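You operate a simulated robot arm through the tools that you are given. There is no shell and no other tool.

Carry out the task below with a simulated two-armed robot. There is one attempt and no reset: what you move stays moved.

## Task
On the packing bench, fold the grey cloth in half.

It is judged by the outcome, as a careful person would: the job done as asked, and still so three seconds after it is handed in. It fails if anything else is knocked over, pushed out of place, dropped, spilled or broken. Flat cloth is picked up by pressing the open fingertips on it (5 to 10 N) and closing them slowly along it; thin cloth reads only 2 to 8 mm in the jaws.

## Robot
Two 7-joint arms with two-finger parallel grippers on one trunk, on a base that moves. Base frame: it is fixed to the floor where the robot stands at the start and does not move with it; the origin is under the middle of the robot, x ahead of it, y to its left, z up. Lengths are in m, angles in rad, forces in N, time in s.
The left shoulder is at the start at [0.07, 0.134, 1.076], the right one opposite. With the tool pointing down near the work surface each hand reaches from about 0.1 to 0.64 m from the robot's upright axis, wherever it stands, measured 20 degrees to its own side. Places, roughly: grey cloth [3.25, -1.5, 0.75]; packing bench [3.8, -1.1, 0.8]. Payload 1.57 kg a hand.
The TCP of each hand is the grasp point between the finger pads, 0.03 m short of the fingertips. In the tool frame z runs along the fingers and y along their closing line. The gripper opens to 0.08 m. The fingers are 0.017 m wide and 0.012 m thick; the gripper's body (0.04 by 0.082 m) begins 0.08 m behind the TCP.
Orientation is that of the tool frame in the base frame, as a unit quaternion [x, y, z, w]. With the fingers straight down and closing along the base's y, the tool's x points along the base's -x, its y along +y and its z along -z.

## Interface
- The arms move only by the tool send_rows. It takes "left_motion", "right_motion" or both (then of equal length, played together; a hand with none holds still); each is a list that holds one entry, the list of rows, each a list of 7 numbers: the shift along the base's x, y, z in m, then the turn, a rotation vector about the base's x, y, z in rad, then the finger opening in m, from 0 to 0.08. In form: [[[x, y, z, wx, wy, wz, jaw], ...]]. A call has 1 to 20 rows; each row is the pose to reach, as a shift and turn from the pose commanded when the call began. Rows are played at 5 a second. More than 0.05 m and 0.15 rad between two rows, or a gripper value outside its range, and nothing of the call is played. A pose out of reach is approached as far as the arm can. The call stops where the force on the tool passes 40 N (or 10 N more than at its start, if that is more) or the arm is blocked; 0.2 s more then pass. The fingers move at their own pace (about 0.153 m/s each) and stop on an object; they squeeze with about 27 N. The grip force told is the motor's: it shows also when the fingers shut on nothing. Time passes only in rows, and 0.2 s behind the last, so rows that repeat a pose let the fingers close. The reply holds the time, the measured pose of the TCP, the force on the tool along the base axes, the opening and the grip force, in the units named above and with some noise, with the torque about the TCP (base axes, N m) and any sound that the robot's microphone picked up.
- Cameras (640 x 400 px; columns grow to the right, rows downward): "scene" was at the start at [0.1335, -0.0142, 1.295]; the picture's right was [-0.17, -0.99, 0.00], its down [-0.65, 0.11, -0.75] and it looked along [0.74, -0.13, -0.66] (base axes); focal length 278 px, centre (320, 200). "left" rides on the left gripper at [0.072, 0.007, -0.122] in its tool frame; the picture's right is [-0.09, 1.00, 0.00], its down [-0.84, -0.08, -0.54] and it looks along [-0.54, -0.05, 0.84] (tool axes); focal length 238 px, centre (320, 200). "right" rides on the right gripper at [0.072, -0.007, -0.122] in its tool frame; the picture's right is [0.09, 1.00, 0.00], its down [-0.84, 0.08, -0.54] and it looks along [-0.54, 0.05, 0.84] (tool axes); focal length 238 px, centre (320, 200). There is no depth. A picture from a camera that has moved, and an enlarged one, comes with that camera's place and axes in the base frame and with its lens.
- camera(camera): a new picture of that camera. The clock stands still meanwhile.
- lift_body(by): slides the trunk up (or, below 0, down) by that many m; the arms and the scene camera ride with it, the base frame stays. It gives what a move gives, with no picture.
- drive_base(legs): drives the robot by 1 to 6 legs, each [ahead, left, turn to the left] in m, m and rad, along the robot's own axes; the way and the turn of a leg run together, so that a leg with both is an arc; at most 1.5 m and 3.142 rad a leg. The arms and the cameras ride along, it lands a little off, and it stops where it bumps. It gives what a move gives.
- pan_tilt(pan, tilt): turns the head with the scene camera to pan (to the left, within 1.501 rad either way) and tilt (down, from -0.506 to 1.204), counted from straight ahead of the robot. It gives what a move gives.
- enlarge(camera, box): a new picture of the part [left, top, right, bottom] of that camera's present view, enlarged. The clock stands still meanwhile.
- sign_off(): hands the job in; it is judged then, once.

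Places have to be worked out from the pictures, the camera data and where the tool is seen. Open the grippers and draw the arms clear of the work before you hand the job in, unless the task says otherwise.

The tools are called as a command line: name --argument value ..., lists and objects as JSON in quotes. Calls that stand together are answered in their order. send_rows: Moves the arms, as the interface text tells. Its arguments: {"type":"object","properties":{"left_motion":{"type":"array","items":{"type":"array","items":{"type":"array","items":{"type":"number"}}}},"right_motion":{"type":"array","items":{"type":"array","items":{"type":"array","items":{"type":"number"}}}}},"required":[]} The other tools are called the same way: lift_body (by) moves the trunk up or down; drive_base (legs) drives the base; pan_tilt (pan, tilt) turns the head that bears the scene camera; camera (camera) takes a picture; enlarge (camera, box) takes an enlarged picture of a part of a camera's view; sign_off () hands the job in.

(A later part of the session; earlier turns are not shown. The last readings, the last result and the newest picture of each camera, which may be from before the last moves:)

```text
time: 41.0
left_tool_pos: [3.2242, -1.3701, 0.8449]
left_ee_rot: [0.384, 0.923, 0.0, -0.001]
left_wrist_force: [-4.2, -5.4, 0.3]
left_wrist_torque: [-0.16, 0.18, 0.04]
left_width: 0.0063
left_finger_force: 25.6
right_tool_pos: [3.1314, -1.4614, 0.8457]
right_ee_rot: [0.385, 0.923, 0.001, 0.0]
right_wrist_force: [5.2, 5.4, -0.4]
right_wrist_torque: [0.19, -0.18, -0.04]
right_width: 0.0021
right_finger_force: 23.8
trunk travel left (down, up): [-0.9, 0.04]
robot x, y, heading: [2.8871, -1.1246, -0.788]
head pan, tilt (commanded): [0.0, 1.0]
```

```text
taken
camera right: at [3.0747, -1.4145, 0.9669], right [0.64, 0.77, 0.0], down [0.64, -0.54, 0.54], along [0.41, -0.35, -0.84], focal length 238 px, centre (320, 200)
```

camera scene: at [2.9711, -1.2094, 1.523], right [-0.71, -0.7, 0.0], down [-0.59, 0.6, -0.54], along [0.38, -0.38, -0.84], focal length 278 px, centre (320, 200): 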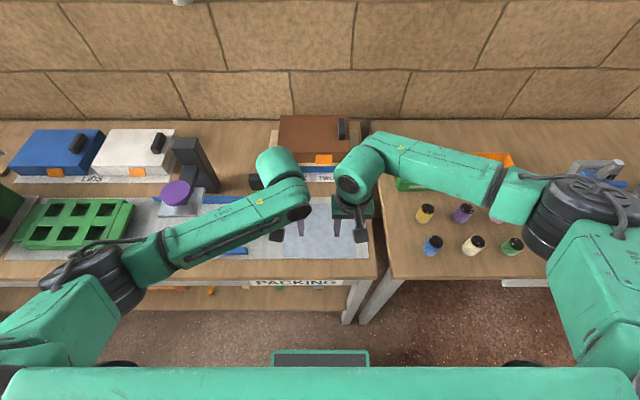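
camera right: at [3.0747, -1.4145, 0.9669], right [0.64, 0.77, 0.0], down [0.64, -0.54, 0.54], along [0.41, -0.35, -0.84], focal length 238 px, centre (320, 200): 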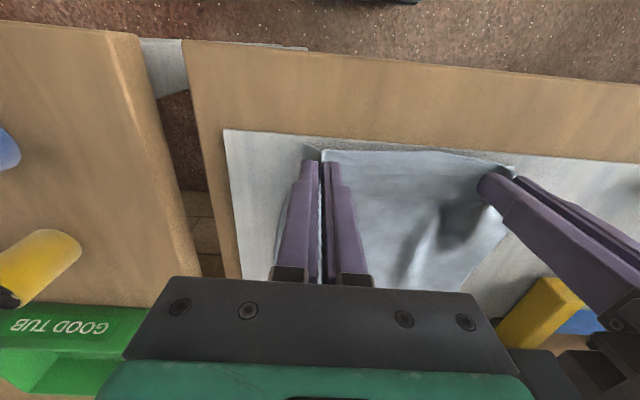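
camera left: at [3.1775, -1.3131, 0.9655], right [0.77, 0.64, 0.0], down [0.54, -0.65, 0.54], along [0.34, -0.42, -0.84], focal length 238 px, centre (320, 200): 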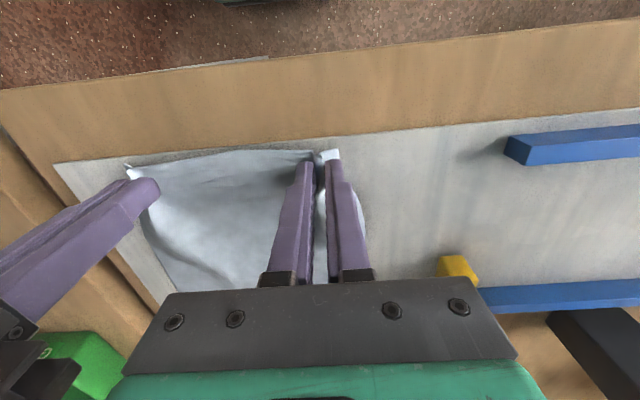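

Both hands hold the edge (6.3 mm and 2.1 mm). I carry the edge up along the first half of the folding arc, bringing the hands a bit closer together to take the strain out.

send_rows --left_motion '[[[-0.0002, -0.0018, 0.0013, 0, 0, 0, 0], [0.0009, -0.0051, 0.0122, 0, 0, 0, 0], [0.0046, -0.0088, 0.0225, 0, 0, 0, 0], [0.0096, -0.0139, 0.0318, 0, 0, 0, 0], [0.0158, -0.0201, 0.0398, 0, 0, 0, 0], [0.0229, -0.0273, 0.0463, 0, 0, 0, 0], [0.0308, -0.0352, 0.0511, 0, 0, 0, 0], [0.0393, -0.0437, 0.054, 0, 0, 0, 0], [0.048, -0.0524, 0.055, 0, 0, 0, 0]]]' --right_motion '[[[0.0018, 0.0002, 0.0013, 0, 0, 0, 0], [0.0051, -0.0009, 0.0122, 0, 0, 0, 0], [0.0088, -0.0046, 0.0225, 0, 0, 0, 0], [0.0138, -0.0097, 0.0318, 0, 0, 0, 0], [0.02, -0.0159, 0.0398, 0, 0, 0, 0], [0.0271, -0.0231, 0.0463, 0, 0, 0, 0], [0.035, -0.031, 0.0511, 0, 0, 0, 0], [0.0435, -0.0395, 0.054, 0, 0, 0, 0], [0.0522, -0.0482, 0.055, 0, 0, 0, 0]]]'

camera --camera "left"

camera --camera "right"

camera --camera "scene"

```text
time: 43.0
left_tool_pos: [3.2715, -1.4231, 0.8995]
left_ee_rot: [0.385, 0.923, -0.001, -0.001]
left_wrist_force: [0.2, 0.1, 0.5]
left_wrist_torque: [0.0, -0.01, 0.0]
left_width: 0.0057
left_finger_force: 25.9
right_tool_pos: [3.184, -1.5111, 0.8991]
right_ee_rot: [0.384, 0.923, 0.001, 0.001]
right_wrist_force: [-1.4, -0.2, -0.4]
right_wrist_torque: [0.01, -0.02, 0.0]
right_width: 0.0021
right_finger_force: 24.0
trunk travel left (down, up): [-0.9, 0.04]
robot x, y, heading: [2.8871, -1.1238, -0.783]
head pan, tilt (commanded): [0.0, 1.0]
```

```text
taken
camera left: at [3.2262, -1.3668, 1.0194], right [0.77, 0.64, 0.0], down [0.54, -0.65, 0.54], along [0.34, -0.42, -0.84], focal length 238 px, centre (320, 200)
```

left: 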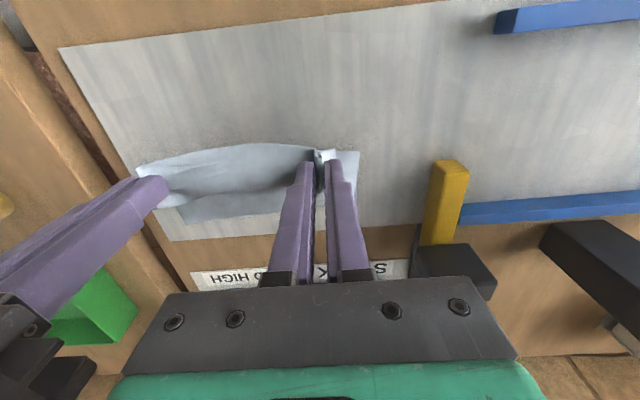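

```text
taken
camera right: at [3.1271, -1.4629, 1.0209], right [0.64, 0.77, 0.0], down [0.64, -0.54, 0.54], along [0.42, -0.35, -0.84], focal length 238 px, centre (320, 200)
```

right: 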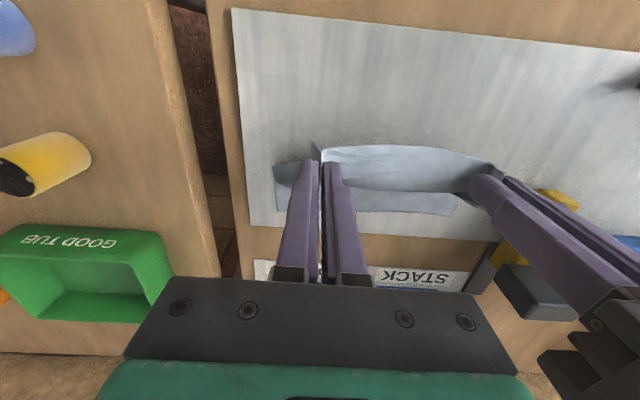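

```text
taken
camera scene: at [2.972, -1.2103, 1.5229], right [-0.71, -0.7, 0.0], down [-0.59, 0.6, -0.54], along [0.38, -0.38, -0.84], focal length 278 px, centre (320, 200)
```

scene: 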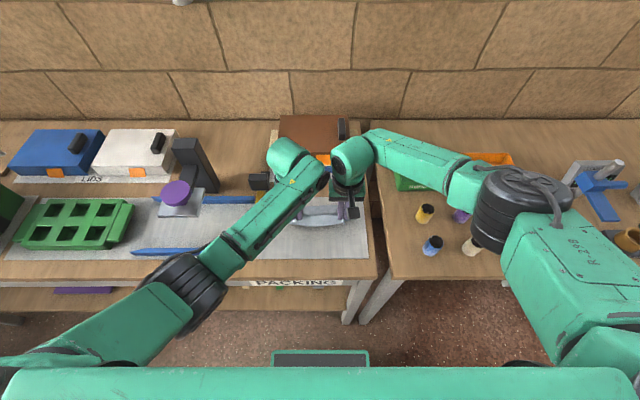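

The flap now stands upright between the hands and the far edge of the lower half has not moved (still at 0.566 m ahead). I continue the second half of the arc, bringing the held edge over the far edge and down to a few millimetres above the cloth.

send_rows --left_motion '[[[0.0084, -0.009, -0.001, 0, 0, 0, 0], [0.0165, -0.0178, -0.0039, 0, 0, 0, 0], [0.0241, -0.0261, -0.0087, 0, 0, 0, 0], [0.031, -0.0335, -0.0152, 0, 0, 0, 0], [0.0368, -0.04, -0.0232, 0, 0, 0, 0], [0.0413, -0.0455, -0.0325, 0, 0, 0, 0], [0.0448, -0.0495, -0.0428, 0, 0, 0, 0], [0.0468, -0.0521, -0.052, 0, 0, 0, 0], [0.0473, -0.0531, -0.056, 0, 0, 0, 0], [0.0473, -0.0531, -0.056, 0, 0, 0, 0]]]' --right_motion '[[[0.0084, -0.009, -0.001, 0, 0, 0, 0], [0.0165, -0.0178, -0.0039, 0, 0, 0, 0], [0.0241, -0.0261, -0.0087, 0, 0, 0, 0], [0.031, -0.0335, -0.0152, 0, 0, 0, 0], [0.0368, -0.04, -0.0232, 0, 0, 0, 0], [0.0413, -0.0455, -0.0325, 0, 0, 0, 0], [0.0448, -0.0495, -0.0428, 0, 0, 0, 0], [0.0468, -0.0521, -0.052, 0, 0, 0, 0], [0.0473, -0.0531, -0.056, 0, 0, 0, 0], [0.0473, -0.0531, -0.056, 0, 0, 0, 0]]]'

camera --camera "left"

camera --camera "right"

enlarge --camera "scene" --box '[240, 170, 400, 270]'

```text
time: 45.2
left_tool_pos: [3.3029, -1.4569, 0.8561]
left_ee_rot: [0.385, 0.923, -0.001, -0.001]
left_wrist_force: [0.4, 0.5, 0.1]
left_wrist_torque: [-0.03, -0.02, 0.02]
left_width: 0.0057
left_finger_force: 26.3
left hand out of reach, approached as far as the arm can: row 6, 7, 8, 9, 10
right_tool_pos: [3.2149, -1.5433, 0.8698]
right_ee_rot: [0.385, 0.923, 0.0, 0.001]
right_wrist_force: [0.5, -0.5, 1.0]
right_wrist_torque: [-0.06, 0.06, -0.02]
right_width: 0.0022
right_finger_force: 23.8
right hand out of reach, approached as far as the arm can: row 5, 6, 7, 8, 9, 10
trunk travel left (down, up): [-0.9, 0.04]
robot x, y, heading: [2.8838, -1.1248, -0.788]
head pan, tilt (commanded): [0.0, 1.0]
```

```text
taken
camera left: at [3.257, -1.3999, 0.9774], right [0.77, 0.64, 0.0], down [0.54, -0.65, 0.54], along [0.34, -0.42, -0.84], focal length 238 px, centre (320, 200)
```

left: 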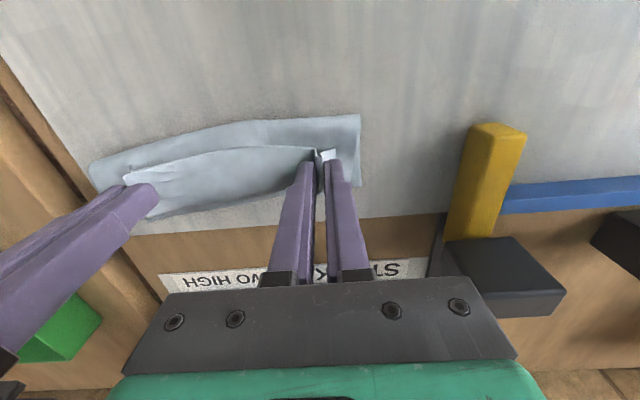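

```text
taken
camera right: at [3.1576, -1.4962, 0.9907], right [0.64, 0.77, 0.0], down [0.64, -0.54, 0.54], along [0.42, -0.35, -0.84], focal length 238 px, centre (320, 200)
```

right: 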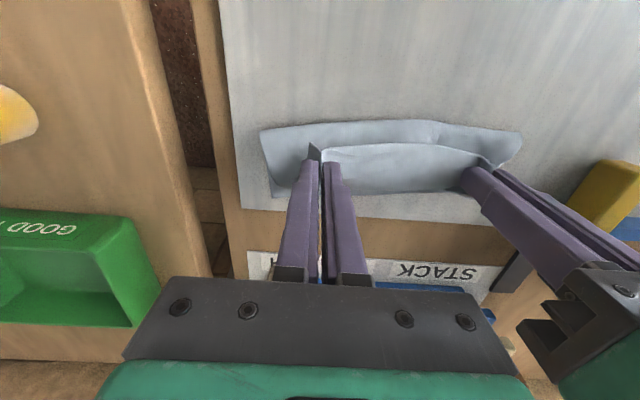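

```text
4.00 times, centred on (320, 220) of scene
camera zoom: at [2.9714, -1.2094, 1.523], right [-0.71, -0.7, 0.0], down [-0.59, 0.6, -0.54], along [0.38, -0.38, -0.84], focal length 1112 px, centre (320, 120)
```

zoom: 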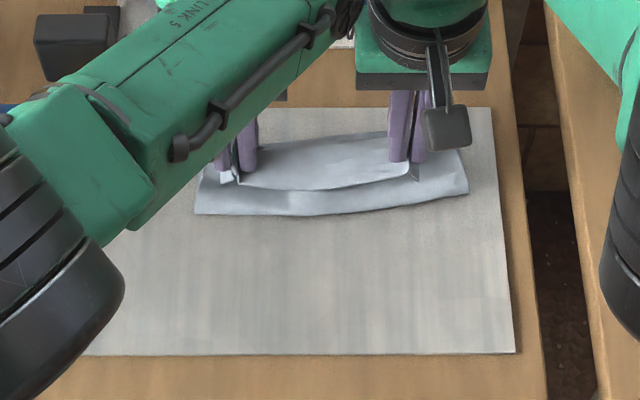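

Both hands report being out of reach near the end: with the trunk this high the arms cannot extend past about 0.53 m ahead at this level. I back the hands off slightly (3 cm back, 3 cm up, still within the flap's slack) so I can then lower the trunk in small steps.

send_rows --left_motion '[[[-0.0106, 0.0107, 0.015, 0, 0, 0, 0], [-0.0212, 0.0213, 0.03, 0, 0, 0, 0], [-0.0212, 0.0213, 0.03, 0, 0, 0, 0]]]' --right_motion '[[[-0.0106, 0.0107, 0.015, 0, 0, 0, 0], [-0.0212, 0.0213, 0.03, 0, 0, 0, 0], [-0.0212, 0.0213, 0.03, 0, 0, 0, 0]]]'

```text
time: 46.0
left_tool_pos: [3.2815, -1.4358, 0.8871]
left_ee_rot: [0.384, 0.923, 0.001, -0.001]
left_wrist_force: [0.2, -1.1, 0.8]
left_wrist_torque: [-0.01, 0.02, 0.0]
left_width: 0.0057
left_finger_force: 26.5
right_tool_pos: [3.1929, -1.521, 0.8986]
right_ee_rot: [0.385, 0.923, 0.0, 0.0]
right_wrist_force: [1.1, -0.1, 0.0]
right_wrist_torque: [0.01, 0.0, 0.01]
right_width: 0.002
right_finger_force: 23.5
trunk travel left (down, up): [-0.9, 0.04]
robot x, y, heading: [2.8874, -1.1243, -0.788]
head pan, tilt (commanded): [0.0, 1.0]
```

The command simply restarts from the reached pose, which makes stepping safe. I lower the trunk 3 cm at a time and raise the hands by the same amount after each step.

lift_body --by -0.03

send_rows --left_motion '[[[0, 0, 0.015, 0, 0, 0, 0], [0, 0, 0.034, 0, 0, 0, 0]]]' --right_motion '[[[0, 0, 0.012, 0, 0, 0, 0], [0, 0, 0.025, 0, 0, 0, 0]]]'

```text
time: 46.7
left_tool_pos: [3.2817, -1.4352, 0.8569]
left_ee_rot: [0.386, 0.923, 0.0, -0.001]
left_wrist_force: [0.0, 0.2, -0.1]
left_wrist_torque: [0.01, 0.01, 0.01]
left_width: 0.0057
left_finger_force: 26.2
right_tool_pos: [3.1912, -1.5204, 0.8688]
right_ee_rot: [0.386, 0.923, 0.0, 0.0]
right_wrist_force: [-0.7, 0.6, 0.2]
right_wrist_torque: [-0.04, -0.02, 0.0]
right_width: 0.0022
right_finger_force: 23.7
trunk travel left (down, up): [-0.87, 0.07]
robot x, y, heading: [2.8838, -1.1223, -0.786]
head pan, tilt (commanded): [0.0, 1.0]
```

```text
time: 47.3
left_tool_pos: [3.2821, -1.4367, 0.8906]
left_ee_rot: [0.384, 0.923, -0.001, -0.001]
left_wrist_force: [-0.5, -0.3, 0.2]
left_wrist_torque: [0.01, -0.05, 0.03]
left_width: 0.006
left_finger_force: 25.6
right_tool_pos: [3.1928, -1.52, 0.8941]
right_ee_rot: [0.386, 0.923, 0.0, 0.001]
right_wrist_force: [-0.5, -1.0, 0.2]
right_wrist_torque: [-0.01, 0.0, 0.05]
right_width: 0.0021
right_finger_force: 24.0
trunk travel left (down, up): [-0.87, 0.07]
robot x, y, heading: [2.8886, -1.125, -0.79]
head pan, tilt (commanded): [0.0, 1.0]
```

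That works cleanly: hands back at about 0.89 with both grips kept. I repeat the step.

lift_body --by -0.03

send_rows --left_motion '[[[0, 0, 0.015, 0, 0, 0, 0], [0, 0, 0.031, 0, 0, 0, 0]]]' --right_motion '[[[0, 0, 0.014, 0, 0, 0, 0], [0, 0, 0.028, 0, 0, 0, 0]]]'

lift_body --by -0.03

send_rows --left_motion '[[[0, 0, 0.015, 0, 0, 0, 0], [0, 0, 0.03, 0, 0, 0, 0]]]' --right_motion '[[[0, 0, 0.015, 0, 0, 0, 0], [0, 0, 0.03, 0, 0, 0, 0]]]'

camera --camera "scene"

camera --camera "left"

camera --camera "right"

```text
time: 48.1
left_tool_pos: [3.2815, -1.4374, 0.8599]
left_ee_rot: [0.385, 0.923, 0.0, -0.001]
left_wrist_force: [1.1, 0.2, -0.2]
left_wrist_torque: [-0.02, -0.01, 0.0]
left_width: 0.0061
left_finger_force: 25.4
right_tool_pos: [3.193, -1.5211, 0.8643]
right_ee_rot: [0.385, 0.923, 0.001, 0.0]
right_wrist_force: [-0.2, -0.1, 0.3]
right_wrist_torque: [0.0, 0.03, -0.01]
right_width: 0.0024
right_finger_force: 23.2
trunk travel left (down, up): [-0.84, 0.1]
robot x, y, heading: [2.892, -1.1214, -0.791]
head pan, tilt (commanded): [0.0, 1.0]
```

```text
time: 48.7
left_tool_pos: [3.2817, -1.4365, 0.8915]
left_ee_rot: [0.386, 0.923, -0.001, -0.001]
left_wrist_force: [-0.4, 0.2, -0.2]
left_wrist_torque: [-0.01, -0.02, 0.01]
left_width: 0.0057
left_finger_force: 25.3
right_tool_pos: [3.1918, -1.5205, 0.8919]
right_ee_rot: [0.386, 0.923, 0.001, 0.0]
right_wrist_force: [0.4, -1.3, 0.4]
right_wrist_torque: [0.03, -0.02, 0.02]
right_width: 0.0021
right_finger_force: 23.4
trunk travel left (down, up): [-0.84, 0.1]
robot x, y, heading: [2.8852, -1.1291, -0.794]
head pan, tilt (commanded): [0.0, 1.0]
```

```text
time: 49.4
left_tool_pos: [3.2816, -1.4363, 0.862]
left_ee_rot: [0.385, 0.923, 0.0, -0.001]
left_wrist_force: [0.2, -0.1, -0.1]
left_wrist_torque: [-0.01, -0.02, 0.02]
left_width: 0.0059
left_finger_force: 25.5
right_tool_pos: [3.1928, -1.5215, 0.8621]
right_ee_rot: [0.385, 0.923, -0.001, 0.001]
right_wrist_force: [0.1, 0.0, 0.2]
right_wrist_torque: [0.02, -0.04, -0.01]
right_width: 0.002
right_finger_force: 23.9
trunk travel left (down, up): [-0.81, 0.13]
robot x, y, heading: [2.8853, -1.1216, -0.79]
head pan, tilt (commanded): [0.0, 1.0]
```

```text
time: 50.0
left_tool_pos: [3.2819, -1.4359, 0.892]
left_ee_rot: [0.385, 0.923, 0.0, 0.0]
left_wrist_force: [0.4, 0.6, -0.4]
left_wrist_torque: [-0.01, -0.02, 0.03]
left_width: 0.0059
left_finger_force: 25.5
right_tool_pos: [3.1919, -1.5232, 0.8916]
right_ee_rot: [0.385, 0.923, 0.0, 0.001]
right_wrist_force: [-0.1, -0.3, 0.0]
right_wrist_torque: [-0.05, 0.02, -0.02]
right_width: 0.0022
right_finger_force: 23.9
trunk travel left (down, up): [-0.81, 0.13]
robot x, y, heading: [2.8897, -1.1244, -0.792]
head pan, tilt (commanded): [0.0, 1.0]
```

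```text
taken
camera scene: at [2.9707, -1.2091, 1.433], right [-0.71, -0.7, 0.0], down [-0.59, 0.6, -0.54], along [0.38, -0.38, -0.84], focal length 278 px, centre (320, 200)
```

scene: 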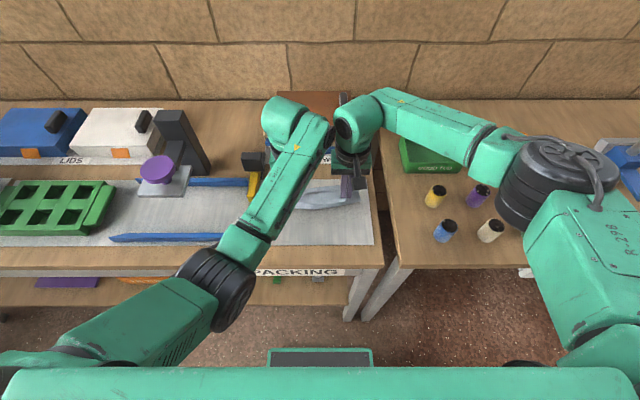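

```text
taken
camera left: at [3.235, -1.3784, 1.0129], right [0.77, 0.64, 0.0], down [0.54, -0.65, 0.54], along [0.34, -0.42, -0.84], focal length 238 px, centre (320, 200)
```

left: 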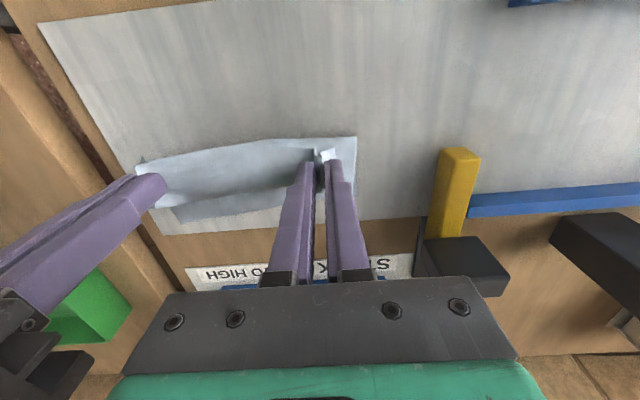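

```text
taken
camera right: at [3.1343, -1.4747, 1.013], right [0.64, 0.77, 0.0], down [0.64, -0.54, 0.54], along [0.42, -0.35, -0.84], focal length 238 px, centre (320, 200)
```

right: 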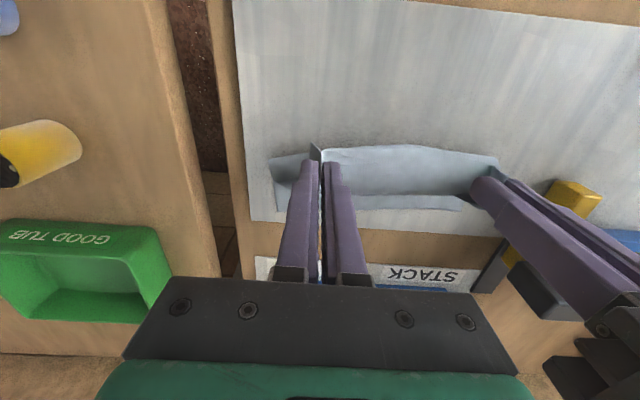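

Trunk is 9 cm lower, both grips are intact, and the far edge is still in place. I carry the edge the rest of the way to about 0.553 m ahead, ending around 1 cm above the lower layer.

send_rows --left_motion '[[[0.006, -0.006, 0, 0, 0, 0, 0], [0.012, -0.0121, -0.002, 0, 0, 0, 0], [0.0173, -0.0174, -0.005, 0, 0, 0, 0], [0.0226, -0.0227, -0.01, 0, 0, 0, 0], [0.0268, -0.027, -0.016, 0, 0, 0, 0], [0.031, -0.0312, -0.022, 0, 0, 0, 0], [0.034, -0.0341, -0.029, 0, 0, 0, 0], [0.0367, -0.0369, -0.035, 0, 0, 0, 0], [0.038, -0.0382, -0.041, 0, 0, 0, 0], [0.0388, -0.039, -0.047, 0, 0, 0, 0], [0.0388, -0.039, -0.047, 0, 0, 0, 0]]]' --right_motion '[[[0.006, -0.006, 0, 0, 0, 0, 0], [0.0118, -0.0123, -0.002, 0, 0, 0, 0], [0.017, -0.0177, -0.005, 0, 0, 0, 0], [0.0222, -0.0231, -0.01, 0, 0, 0, 0], [0.0262, -0.0276, -0.016, 0, 0, 0, 0], [0.0302, -0.032, -0.022, 0, 0, 0, 0], [0.033, -0.0351, -0.029, 0, 0, 0, 0], [0.0355, -0.0381, -0.035, 0, 0, 0, 0], [0.0367, -0.0395, -0.041, 0, 0, 0, 0], [0.0374, -0.0404, -0.047, 0, 0, 0, 0], [0.0374, -0.0404, -0.047, 0, 0, 0, 0]]]'

camera --camera "left"

camera --camera "right"

camera --camera "scene"

```text
time: 52.4
left_tool_pos: [3.3208, -1.4756, 0.8431]
left_ee_rot: [0.385, 0.923, -0.001, -0.001]
left_wrist_force: [-0.2, -0.7, 0.0]
left_wrist_torque: [0.0, 0.04, -0.01]
left_width: 0.0058
left_finger_force: 26.5
right_tool_pos: [3.2308, -1.5629, 0.844]
right_ee_rot: [0.384, 0.923, 0.0, 0.0]
right_wrist_force: [-0.1, 0.2, 0.0]
right_wrist_torque: [-0.01, 0.02, 0.0]
right_width: 0.0022
right_finger_force: 23.4
trunk travel left (down, up): [-0.81, 0.13]
robot x, y, heading: [2.8898, -1.125, -0.786]
head pan, tilt (commanded): [0.0, 1.0]
```

```text
taken
camera left: at [3.2751, -1.4178, 0.9639], right [0.77, 0.64, 0.0], down [0.54, -0.65, 0.54], along [0.34, -0.42, -0.84], focal length 238 px, centre (320, 200)
```

left: 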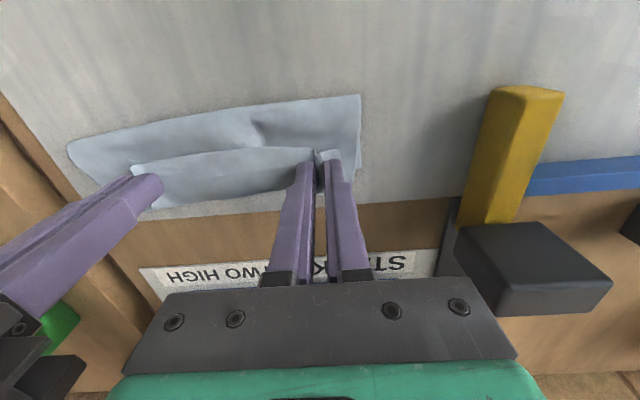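

```text
taken
camera right: at [3.173, -1.5145, 0.9658], right [0.64, 0.77, 0.0], down [0.64, -0.54, 0.54], along [0.42, -0.35, -0.84], focal length 238 px, centre (320, 200)
```

right: 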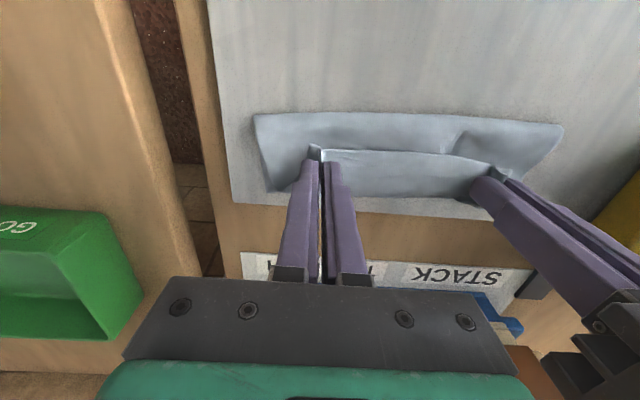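

```text
taken
camera scene: at [2.9711, -1.2095, 1.433], right [-0.71, -0.7, 0.0], down [-0.59, 0.6, -0.54], along [0.38, -0.38, -0.84], focal length 278 px, centre (320, 200)
```

scene: 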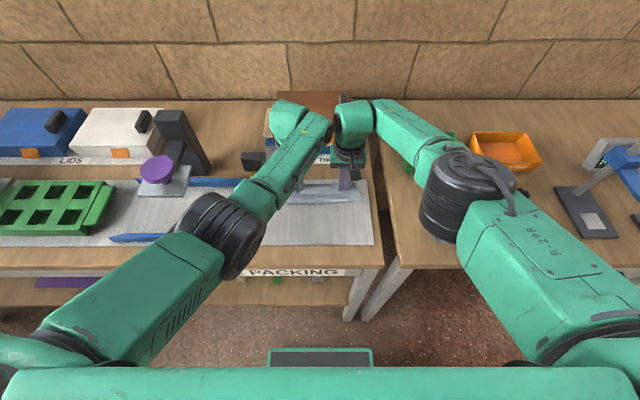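

The flap is laid over, but the picture shows I pulled too far: the crease sits at about 0.51 m instead of 0.482 m, and the gripped edge curls back toward me at the fingers. I bring both hands back about 3 cm at the same height so the crease can roll back toward the middle.

send_rows --left_motion '[[[-0.0035, 0.0036, 0.001, 0, 0, 0, 0], [-0.0071, 0.0071, 0.001, 0, 0, 0, 0], [-0.0106, 0.0107, 0.001, 0, 0, 0, 0], [-0.0141, 0.0142, 0.001, 0, 0, 0, 0], [-0.0176, 0.0178, 0.001, 0, 0, 0, 0], [-0.0212, 0.0213, 0.001, 0, 0, 0, 0], [-0.0212, 0.0213, 0.001, 0, 0, 0, 0]]]' --right_motion '[[[-0.0035, 0.0036, 0.001, 0, 0, 0, 0], [-0.0071, 0.0071, 0.001, 0, 0, 0, 0], [-0.0106, 0.0107, 0.001, 0, 0, 0, 0], [-0.0141, 0.0142, 0.001, 0, 0, 0, 0], [-0.0176, 0.0178, 0.001, 0, 0, 0, 0], [-0.0212, 0.0213, 0.001, 0, 0, 0, 0], [-0.0212, 0.0213, 0.001, 0, 0, 0, 0]]]'

camera --camera "left"

camera --camera "right"

enlarge --camera "scene" --box '[240, 160, 400, 260]'

```text
time: 54.0
left_tool_pos: [3.2996, -1.4549, 0.8461]
left_ee_rot: [0.386, 0.923, -0.001, -0.001]
left_wrist_force: [0.1, 0.3, 0.7]
left_wrist_torque: [0.01, -0.02, -0.01]
left_width: 0.0058
left_finger_force: 26.2
right_tool_pos: [3.2084, -1.5399, 0.8452]
right_ee_rot: [0.385, 0.923, 0.0, 0.0]
right_wrist_force: [-0.5, 0.3, -0.2]
right_wrist_torque: [0.03, 0.0, 0.0]
right_width: 0.0022
right_finger_force: 23.6
trunk travel left (down, up): [-0.81, 0.13]
robot x, y, heading: [2.886, -1.1235, -0.789]
head pan, tilt (commanded): [0.0, 1.0]
```

```text
taken
camera left: at [3.2533, -1.3971, 0.9664], right [0.77, 0.64, 0.0], down [0.54, -0.65, 0.54], along [0.34, -0.42, -0.84], focal length 238 px, centre (320, 200)
```

left: 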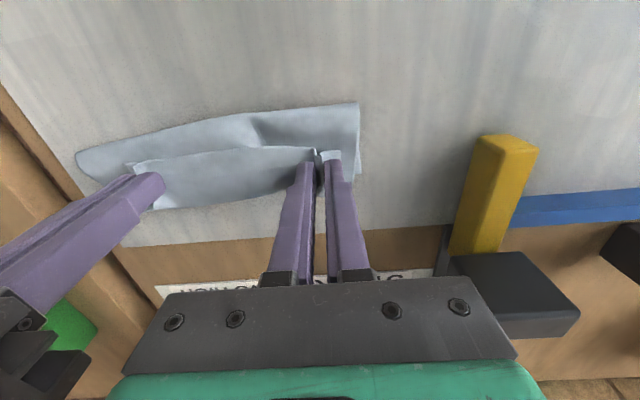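

```text
taken
camera right: at [3.1515, -1.4934, 0.9665], right [0.64, 0.77, 0.0], down [0.64, -0.54, 0.54], along [0.42, -0.35, -0.84], focal length 238 px, centre (320, 200)
```

right: 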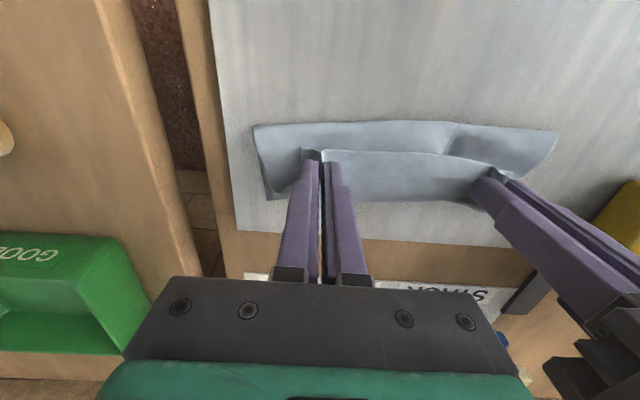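

```text
4.00 times, centred on (320, 210) of scene
camera zoom: at [2.9714, -1.2096, 1.433], right [-0.71, -0.7, 0.0], down [-0.59, 0.6, -0.54], along [0.38, -0.38, -0.84], focal length 1112 px, centre (320, 160)
```

zoom: 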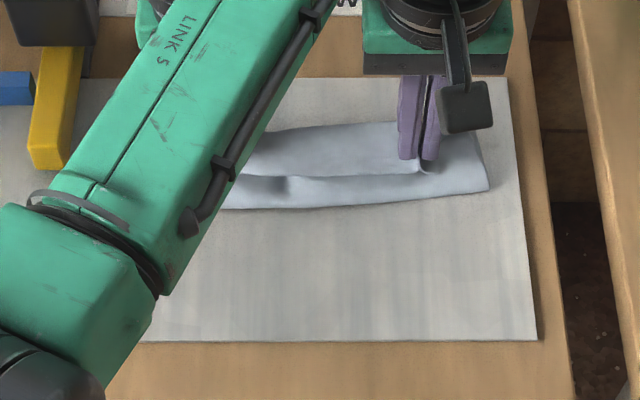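

The crease is now near 0.485 m, but the whole cloth slid with the hands: the lower layer is only about 6.5 cm deep while the upper is about 10 cm with its edge curled under the fingers. Rather than accept an uneven fold, I lay the flap back open along the reverse path and then grip a narrower strip of the edge.

send_rows --left_motion '[[[-0.0071, 0.0071, 0.015, 0, 0, 0, 0], [-0.0141, 0.0142, 0.03, 0, 0, 0, 0], [-0.0212, 0.0213, 0.045, 0, 0, 0, 0], [-0.0282, 0.0284, 0.055, 0, 0, 0, 0], [-0.0388, 0.039, 0.06, 0, 0, 0, 0], [-0.0494, 0.0496, 0.058, 0, 0, 0, 0], [-0.06, 0.0603, 0.05, 0, 0, 0, 0], [-0.0705, 0.0709, 0.038, 0, 0, 0, 0], [-0.0805, 0.0821, 0.022, 0, 0, 0, 0], [-0.0867, 0.0901, 0.008, 0, 0, 0, 0], [-0.0875, 0.0921, -0.003, 0, 0, 0, 0], [-0.0875, 0.0921, -0.003, 0, 0, 0, 0]]]' --right_motion '[[[-0.0071, 0.0071, 0.015, 0, 0, 0, 0], [-0.0141, 0.0142, 0.03, 0, 0, 0, 0], [-0.0212, 0.0213, 0.045, 0, 0, 0, 0], [-0.0282, 0.0284, 0.055, 0, 0, 0, 0], [-0.0388, 0.039, 0.06, 0, 0, 0, 0], [-0.0494, 0.0496, 0.058, 0, 0, 0, 0], [-0.06, 0.0603, 0.05, 0, 0, 0, 0], [-0.0705, 0.0709, 0.038, 0, 0, 0, 0], [-0.0811, 0.0809, 0.022, 0, 0, 0, 0], [-0.0897, 0.0871, 0.008, 0, 0, 0, 0], [-0.0917, 0.0879, -0.003, 0, 0, 0, 0], [-0.0917, 0.0879, -0.003, 0, 0, 0, 0]]]'

camera --camera "left"

camera --camera "right"

camera --camera "scene"

```text
time: 55.5
left_tool_pos: [3.3048, -1.4219, 0.967]
left_ee_rot: [0.367, 0.926, -0.014, 0.088]
left_wrist_force: [-0.3, -0.2, -0.2]
left_wrist_torque: [0.04, 0.02, -0.03]
left_width: 0.0019
left_finger_force: 24.1
right_tool_pos: [3.1531, -1.4889, 0.9007]
right_ee_rot: [0.386, 0.923, -0.005, -0.002]
right_wrist_force: [0.3, -0.8, 0.1]
right_wrist_torque: [-0.01, -0.02, 0.02]
right_width: 0.0
right_finger_force: 21.2
trunk travel left (down, up): [-0.81, 0.13]
robot x, y, heading: [2.8868, -1.1261, -0.787]
head pan, tilt (commanded): [0.0, 1.0]
stopped in row 7 (left hand): the arm was blocked; the commanded pose is now the measured one
```

```text
taken
camera left: at [3.2389, -1.356, 1.0748], right [0.74, 0.67, 0.05], down [0.46, -0.57, 0.68], along [0.48, -0.48, -0.73], focal length 238 px, centre (320, 200)
```

left: 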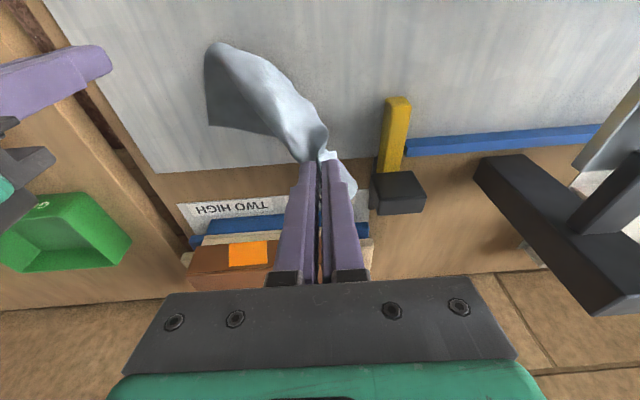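

```text
taken
camera right: at [3.097, -1.4407, 1.0225], right [0.64, 0.76, -0.01], down [0.65, -0.54, 0.54], along [0.41, -0.35, -0.84], focal length 238 px, centre (320, 200)
```

right: 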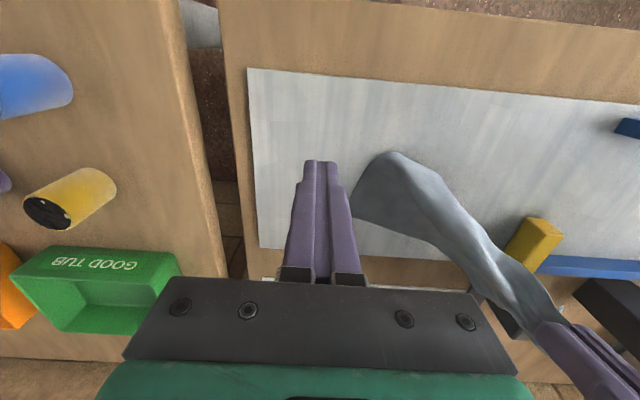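

```text
taken
camera scene: at [2.9709, -1.2091, 1.433], right [-0.71, -0.7, 0.0], down [-0.59, 0.6, -0.54], along [0.38, -0.38, -0.84], focal length 278 px, centre (320, 200)
```

scene: 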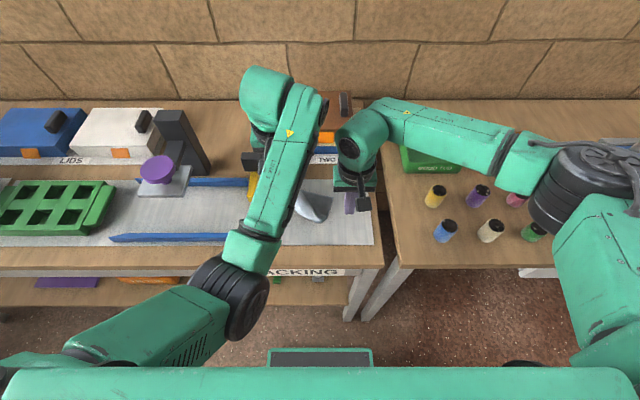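

The left arm was blocked midway back and the right jaws slipped off, so the left hand now holds the cloth alone by its near-left corner about 13 cm above the mat. Nothing else appears moved. I look closely before doing anything.

enlarge --camera "left" --box '[160, 20, 440, 195]'

enlarge --camera "right" --box '[240, 60, 640, 310]'

enlarge --camera "scene" --box '[200, 60, 400, 260]'

```text
2.29 times, centred on (300, 108) of left
camera zoom: at [3.2389, -1.356, 1.0748], right [0.74, 0.67, 0.05], down [0.46, -0.57, 0.68], along [0.48, -0.48, -0.73], focal length 545 px, centre (366, 411)
```

zoom: 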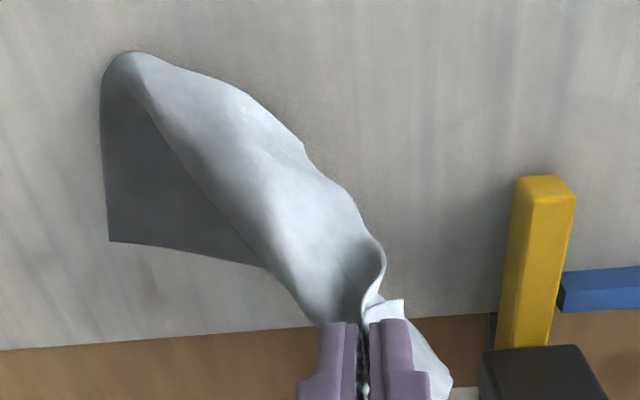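

```text
1.60 times, centred on (440, 185) of right
camera zoom: at [3.097, -1.4407, 1.0225], right [0.64, 0.76, -0.01], down [0.65, -0.54, 0.54], along [0.41, -0.35, -0.84], focal length 381 px, centre (128, 224)
```

zoom: 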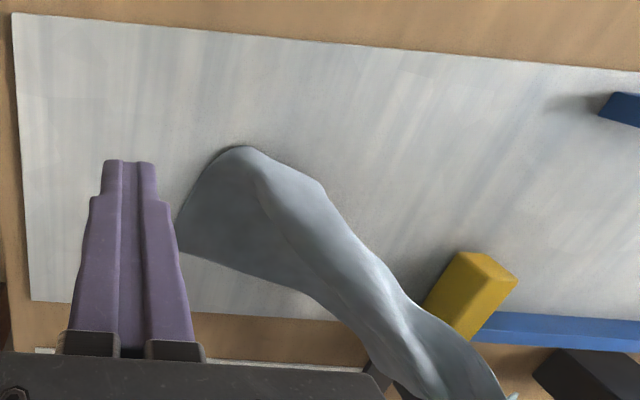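

```text
2.00 times, centred on (300, 160) of scene
camera zoom: at [2.9709, -1.2091, 1.433], right [-0.71, -0.7, 0.0], down [-0.59, 0.6, -0.54], along [0.38, -0.38, -0.84], focal length 556 px, centre (360, 280)
```

zoom: 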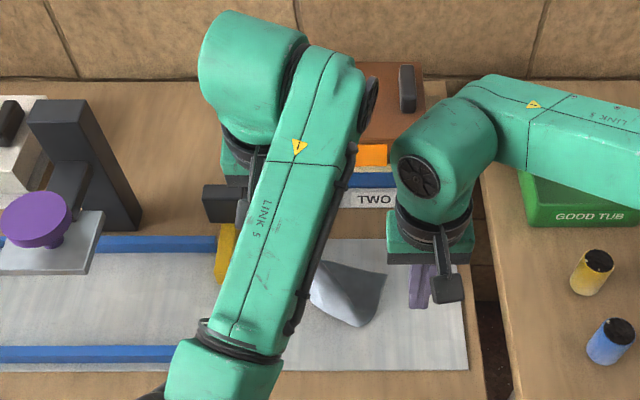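

The cloth's far-right corner still lies on the mat near (0.53 ahead, 0.04 right) while the left hand holds the near-left corner in the air. I first square up the left hand in place and move the right hand up and out to the right.

send_rows --left_motion '[[[0, 0, 0, 0.031, 0.05, -0.012, 0], [0, 0, 0, 0.062, 0.1, -0.024, 0], [0, 0, 0, 0.094, 0.152, -0.036, 0], [0, 0, 0, 0.094, 0.152, -0.036, 0]]]' --right_motion '[[[-0.007, -0.007, 0.02, 0, 0, 0, 0.0], [-0.014, -0.014, 0.04, 0, 0, 0, 0.02], [-0.028, -0.028, 0.06, 0, 0, 0, 0.036], [-0.035, -0.035, 0.06, 0, 0, 0, 0.036]]]'

camera --camera "scene"

```text
time: 56.7
left_tool_pos: [3.3373, -1.4027, 0.9575]
left_ee_rot: [0.362, 0.932, 0.024, 0.01]
left_wrist_force: [0.3, -0.1, 0.6]
left_wrist_torque: [-0.04, 0.01, -0.03]
left_width: 0.0016
left_finger_force: 23.6
left hand out of reach, approached as far as the arm can: row 3, 4
right_tool_pos: [3.1218, -1.5233, 0.9625]
right_ee_rot: [0.387, 0.922, -0.004, -0.004]
right_wrist_force: [-0.1, -0.8, -0.1]
right_wrist_torque: [-0.03, -0.03, 0.02]
right_width: 0.0359
right_finger_force: 0.0
trunk travel left (down, up): [-0.81, 0.13]
robot x, y, heading: [2.8817, -1.1274, -0.782]
head pan, tilt (commanded): [0.0, 1.0]
stopped in row 4 (left hand): the arm was blocked; the commanded pose is now the measured one
```

```text
taken
camera scene: at [2.9723, -1.2088, 1.433], right [-0.71, -0.7, 0.0], down [-0.59, 0.6, -0.54], along [0.38, -0.38, -0.84], focal length 278 px, centre (320, 200)
```

scene: 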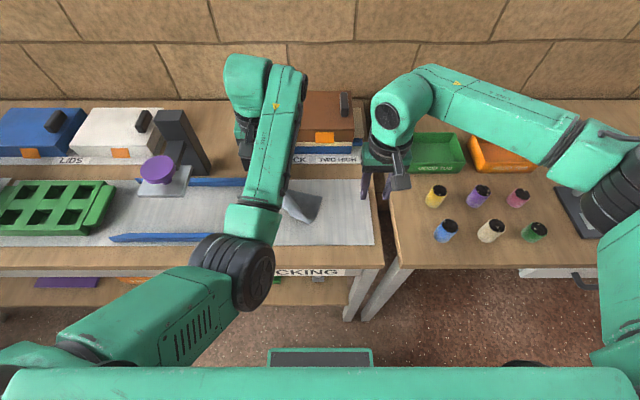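

The left arm's elbow has swung low and inward, and it is stuck at a limit rather than against an object. I lift the left hand straight up in small steps to free the arm while keeping the cloth corner held.

send_rows --left_motion '[[[0, 0, 0.02, 0, 0, 0, 0], [0, 0, 0.04, 0, 0, 0, 0], [0, 0, 0.06, 0, 0, 0, 0], [0, 0, 0.08, 0, 0, 0, 0]]]'

camera --camera "scene"

```text
time: 57.7
left_tool_pos: [3.3614, -1.4288, 1.0215]
left_ee_rot: [0.365, 0.931, 0.023, 0.009]
left_wrist_force: [0.5, -0.7, 0.1]
left_wrist_torque: [0.0, 0.02, -0.03]
left_width: 0.0022
left_finger_force: 23.6
left hand out of reach, approached as far as the arm can: row 1, 2, 3, 4
right_tool_pos: [3.1208, -1.5237, 0.962]
right_ee_rot: [0.386, 0.923, -0.004, -0.004]
right_wrist_force: [-0.1, 0.3, 0.2]
right_wrist_torque: [0.01, 0.01, 0.05]
right_width: 0.0362
right_finger_force: 0.0
trunk travel left (down, up): [-0.81, 0.13]
robot x, y, heading: [2.8867, -1.1265, -0.789]
head pan, tilt (commanded): [0.0, 1.0]
```

```text
taken
camera scene: at [2.9712, -1.2097, 1.4329], right [-0.71, -0.7, 0.0], down [-0.59, 0.6, -0.54], along [0.38, -0.38, -0.84], focal length 278 px, centre (320, 200)
```

scene: 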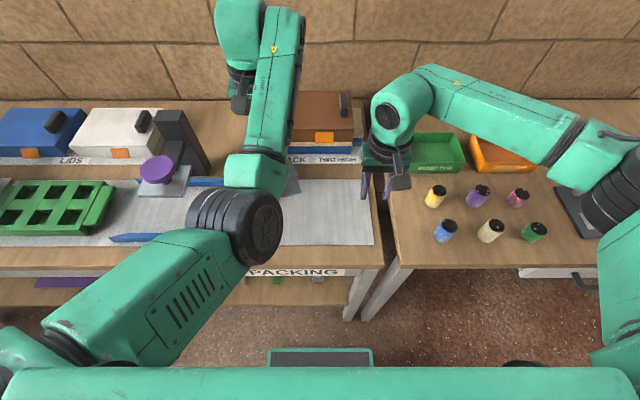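

The arm seems limited because its elbow hangs low under a raised wrist; raising the trunk while lowering the hand should undo that. I lower the left hand 5 cm, raise the trunk 5 cm, and check.

send_rows --left_motion '[[[0, 0, -0.02, 0, 0, 0, 0], [0, 0, -0.04, 0, 0, 0, 0], [0, 0, -0.05, 0, 0, 0, 0], [0, 0, -0.05, 0, 0, 0, 0]]]'

lift_body --by 0.05

send_rows --left_motion '[[[0, 0, -0.02, 0, 0, 0, 0], [0, 0, -0.04, 0, 0, 0, 0], [0, 0, -0.05, 0, 0, 0, 0], [0, 0, -0.05, 0, 0, 0, 0]]]'

camera --camera "scene"

camera --camera "left"

camera --camera "right"

```text
time: 58.7
left_tool_pos: [3.3612, -1.4284, 0.9696]
left_ee_rot: [0.365, 0.931, 0.024, 0.009]
left_wrist_force: [-1.0, 0.9, -0.9]
left_wrist_torque: [0.03, -0.01, 0.0]
left_width: 0.002
left_finger_force: 23.3
right_tool_pos: [3.1193, -1.5243, 0.9618]
right_ee_rot: [0.386, 0.922, -0.003, -0.002]
right_wrist_force: [-0.1, 0.2, 0.5]
right_wrist_torque: [-0.01, 0.0, -0.01]
right_width: 0.0364
right_finger_force: 0.1
trunk travel left (down, up): [-0.81, 0.13]
robot x, y, heading: [2.8839, -1.1194, -0.792]
head pan, tilt (commanded): [0.0, 1.0]
```

```text
time: 59.6
left_tool_pos: [3.3618, -1.4277, 1.0195]
left_ee_rot: [0.365, 0.931, 0.024, 0.01]
left_wrist_force: [-0.1, -0.6, 0.8]
left_wrist_torque: [-0.03, 0.0, 0.01]
left_width: 0.0018
left_finger_force: 23.0
right_tool_pos: [3.1203, -1.5231, 1.0112]
right_ee_rot: [0.386, 0.923, -0.004, -0.002]
right_wrist_force: [-1.5, 0.4, -0.1]
right_wrist_torque: [0.01, -0.03, -0.03]
right_width: 0.0361
right_finger_force: 0.1
trunk travel left (down, up): [-0.86, 0.08]
robot x, y, heading: [2.8854, -1.1252, -0.792]
head pan, tilt (commanded): [0.0, 1.0]
```

```text
time: 60.6
left_tool_pos: [3.3622, -1.4272, 0.97]
left_ee_rot: [0.366, 0.93, 0.024, 0.01]
left_wrist_force: [0.1, -0.8, -0.2]
left_wrist_torque: [-0.03, -0.02, 0.01]
left_width: 0.0023
left_finger_force: 24.0
right_tool_pos: [3.1203, -1.5227, 1.0126]
right_ee_rot: [0.386, 0.922, -0.004, -0.002]
right_wrist_force: [0.0, 0.2, -0.3]
right_wrist_torque: [-0.04, 0.04, -0.03]
right_width: 0.0361
right_finger_force: 0.1
trunk travel left (down, up): [-0.86, 0.08]
robot x, y, heading: [2.882, -1.1253, -0.787]
head pan, tilt (commanded): [0.0, 1.0]
```

```text
taken
camera scene: at [2.9711, -1.2094, 1.483], right [-0.71, -0.7, 0.0], down [-0.59, 0.6, -0.54], along [0.38, -0.38, -0.84], focal length 278 px, centre (320, 200)
```

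scene: 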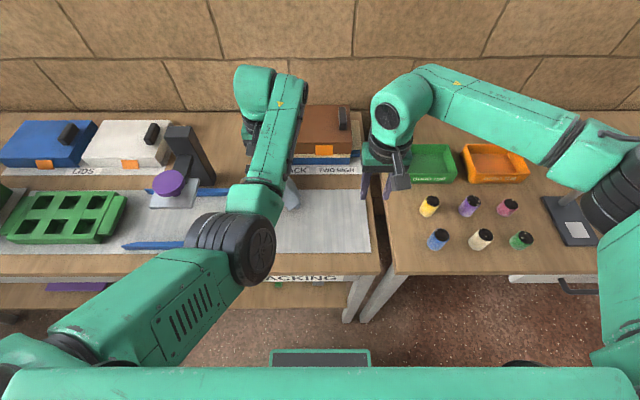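

```text
taken
camera left: at [3.3098, -1.3772, 1.0909], right [0.74, 0.67, 0.05], down [0.54, -0.65, 0.54], along [0.39, -0.37, -0.84], focal length 238 px, centre (320, 200)
```

left: 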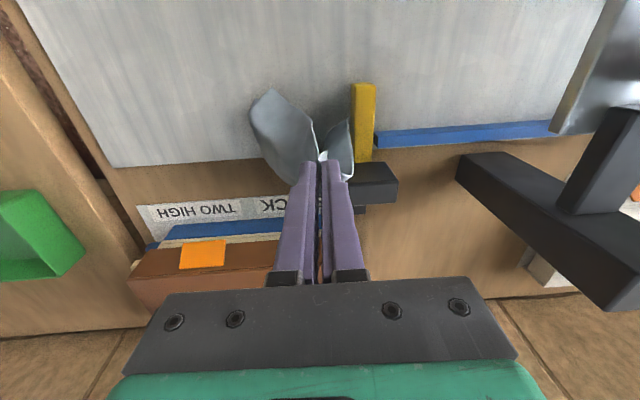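

```text
taken
camera right: at [3.0635, -1.4758, 1.1332], right [0.64, 0.76, -0.01], down [0.65, -0.54, 0.54], along [0.41, -0.35, -0.84], focal length 238 px, centre (320, 200)
```

right: 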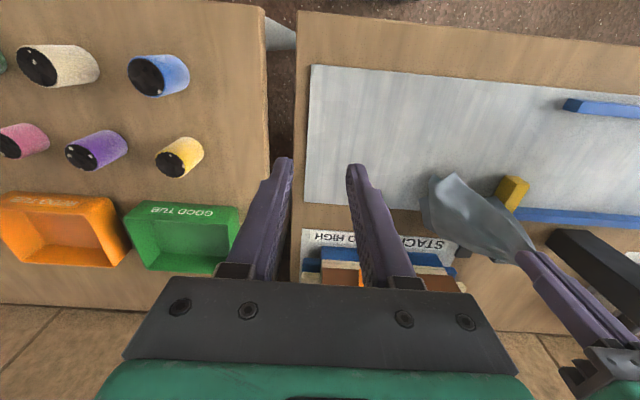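

Lowering worked without complaint. The cloth now hangs from the left hand beside the hammer. I raise the trunk the remaining 7 cm and then try bringing the left hand back toward me and to the centre.

lift_body --by 0.07

send_rows --left_motion '[[[-0.0106, 0.0107, -0.005, 0, 0, 0, 0], [-0.0212, 0.0213, -0.01, 0, 0, 0, 0], [-0.0317, 0.0319, -0.01, 0, 0, 0, 0], [-0.0423, 0.0425, -0.01, 0, 0, 0, 0], [-0.0494, 0.0496, -0.01, 0, 0, 0, 0]]]'

camera --camera "scene"

```text
time: 61.7
left_tool_pos: [3.3632, -1.4275, 1.0397]
left_ee_rot: [0.365, 0.93, 0.024, 0.01]
left_wrist_force: [0.6, 0.1, -0.8]
left_wrist_torque: [-0.01, 0.01, -0.04]
left_width: 0.0019
left_finger_force: 23.8
right_tool_pos: [3.1204, -1.5241, 1.0812]
right_ee_rot: [0.386, 0.923, -0.004, -0.002]
right_wrist_force: [-0.3, 0.2, -0.2]
right_wrist_torque: [0.01, 0.01, 0.02]
right_width: 0.0357
right_finger_force: 0.0
trunk travel left (down, up): [-0.93, 0.01]
robot x, y, heading: [2.8859, -1.1238, -0.787]
head pan, tilt (commanded): [0.0, 1.0]
```

```text
time: 63.1
left_tool_pos: [3.3686, -1.3407, 1.0387]
left_ee_rot: [0.329, 0.941, 0.069, 0.045]
left_wrist_force: [0.2, -0.3, 0.2]
left_wrist_torque: [-0.03, -0.02, 0.0]
left_width: 0.0017
left_finger_force: 23.5
right_tool_pos: [3.1207, -1.5234, 1.0809]
right_ee_rot: [0.385, 0.923, -0.004, -0.002]
right_wrist_force: [0.5, -0.4, 0.3]
right_wrist_torque: [0.03, 0.01, -0.04]
right_width: 0.0363
right_finger_force: 0.0
trunk travel left (down, up): [-0.93, 0.01]
robot x, y, heading: [2.8827, -1.1271, -0.787]
head pan, tilt (commanded): [0.0, 1.0]
stopped in row 5 (left hand): the arm was blocked; the commanded pose is now the measured one
```

```text
taken
camera scene: at [2.9715, -1.2097, 1.553], right [-0.71, -0.7, 0.0], down [-0.59, 0.6, -0.54], along [0.38, -0.38, -0.84], focal length 278 px, centre (320, 200)
```

scene: 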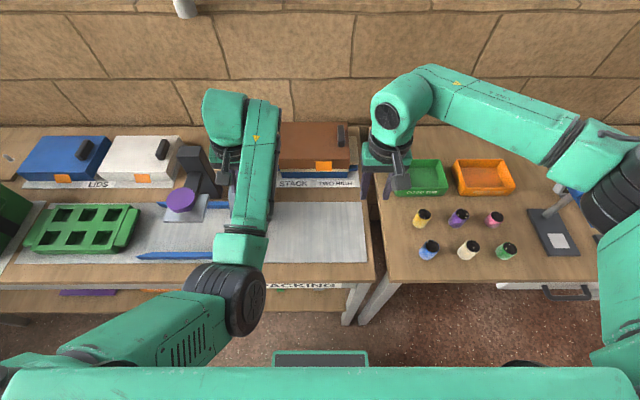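

The left arm still sticks: its hand yaw and tilt drift whenever it comes nearer, which suggests a wrist joint is at its limit because the elbow has swung inward. I test whether holding a squared-up command over many rows lets the arm re-settle.

send_rows --left_motion '[[[0, 0, 0, -0.031, 0.046, -0.039, 0], [0, 0, 0, -0.062, 0.091, -0.079, 0], [0, 0, 0, -0.093, 0.137, -0.118, 0], [0, 0, 0, -0.093, 0.137, -0.118, 0], [0, 0, 0, -0.093, 0.137, -0.118, 0], [0, 0, 0, -0.093, 0.137, -0.118, 0], [0, 0, 0, -0.093, 0.137, -0.118, 0], [0, 0, 0, -0.093, 0.137, -0.118, 0], [0, 0, 0, -0.093, 0.137, -0.118, 0], [0, 0, 0, -0.093, 0.137, -0.118, 0]]]'

camera --camera "scene"

```text
time: 65.3
left_tool_pos: [3.3669, -1.3425, 1.0378]
left_ee_rot: [0.387, 0.922, -0.003, -0.001]
left_wrist_force: [0.3, -0.1, -0.6]
left_wrist_torque: [0.01, -0.03, 0.0]
left_width: 0.0021
left_finger_force: 23.6
right_tool_pos: [3.1189, -1.524, 1.0811]
right_ee_rot: [0.386, 0.923, -0.004, -0.002]
right_wrist_force: [-0.4, -0.2, 0.5]
right_wrist_torque: [-0.01, 0.0, -0.01]
right_width: 0.0359
right_finger_force: 0.0
trunk travel left (down, up): [-0.93, 0.01]
robot x, y, heading: [2.8845, -1.1283, -0.787]
head pan, tilt (commanded): [0.0, 1.0]
```

```text
taken
camera scene: at [2.9713, -1.2095, 1.553], right [-0.71, -0.7, 0.0], down [-0.59, 0.6, -0.54], along [0.38, -0.38, -0.84], focal length 278 px, centre (320, 200)
```

scene: 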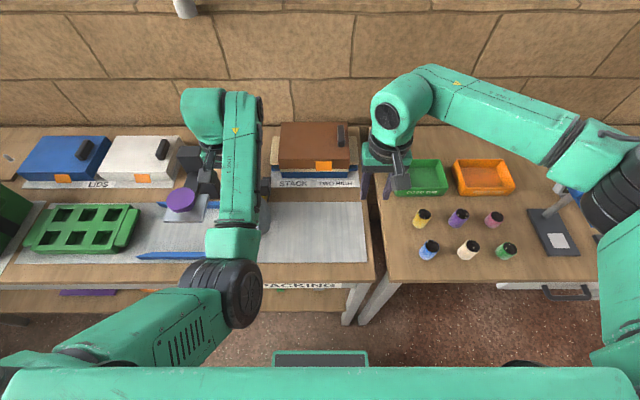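

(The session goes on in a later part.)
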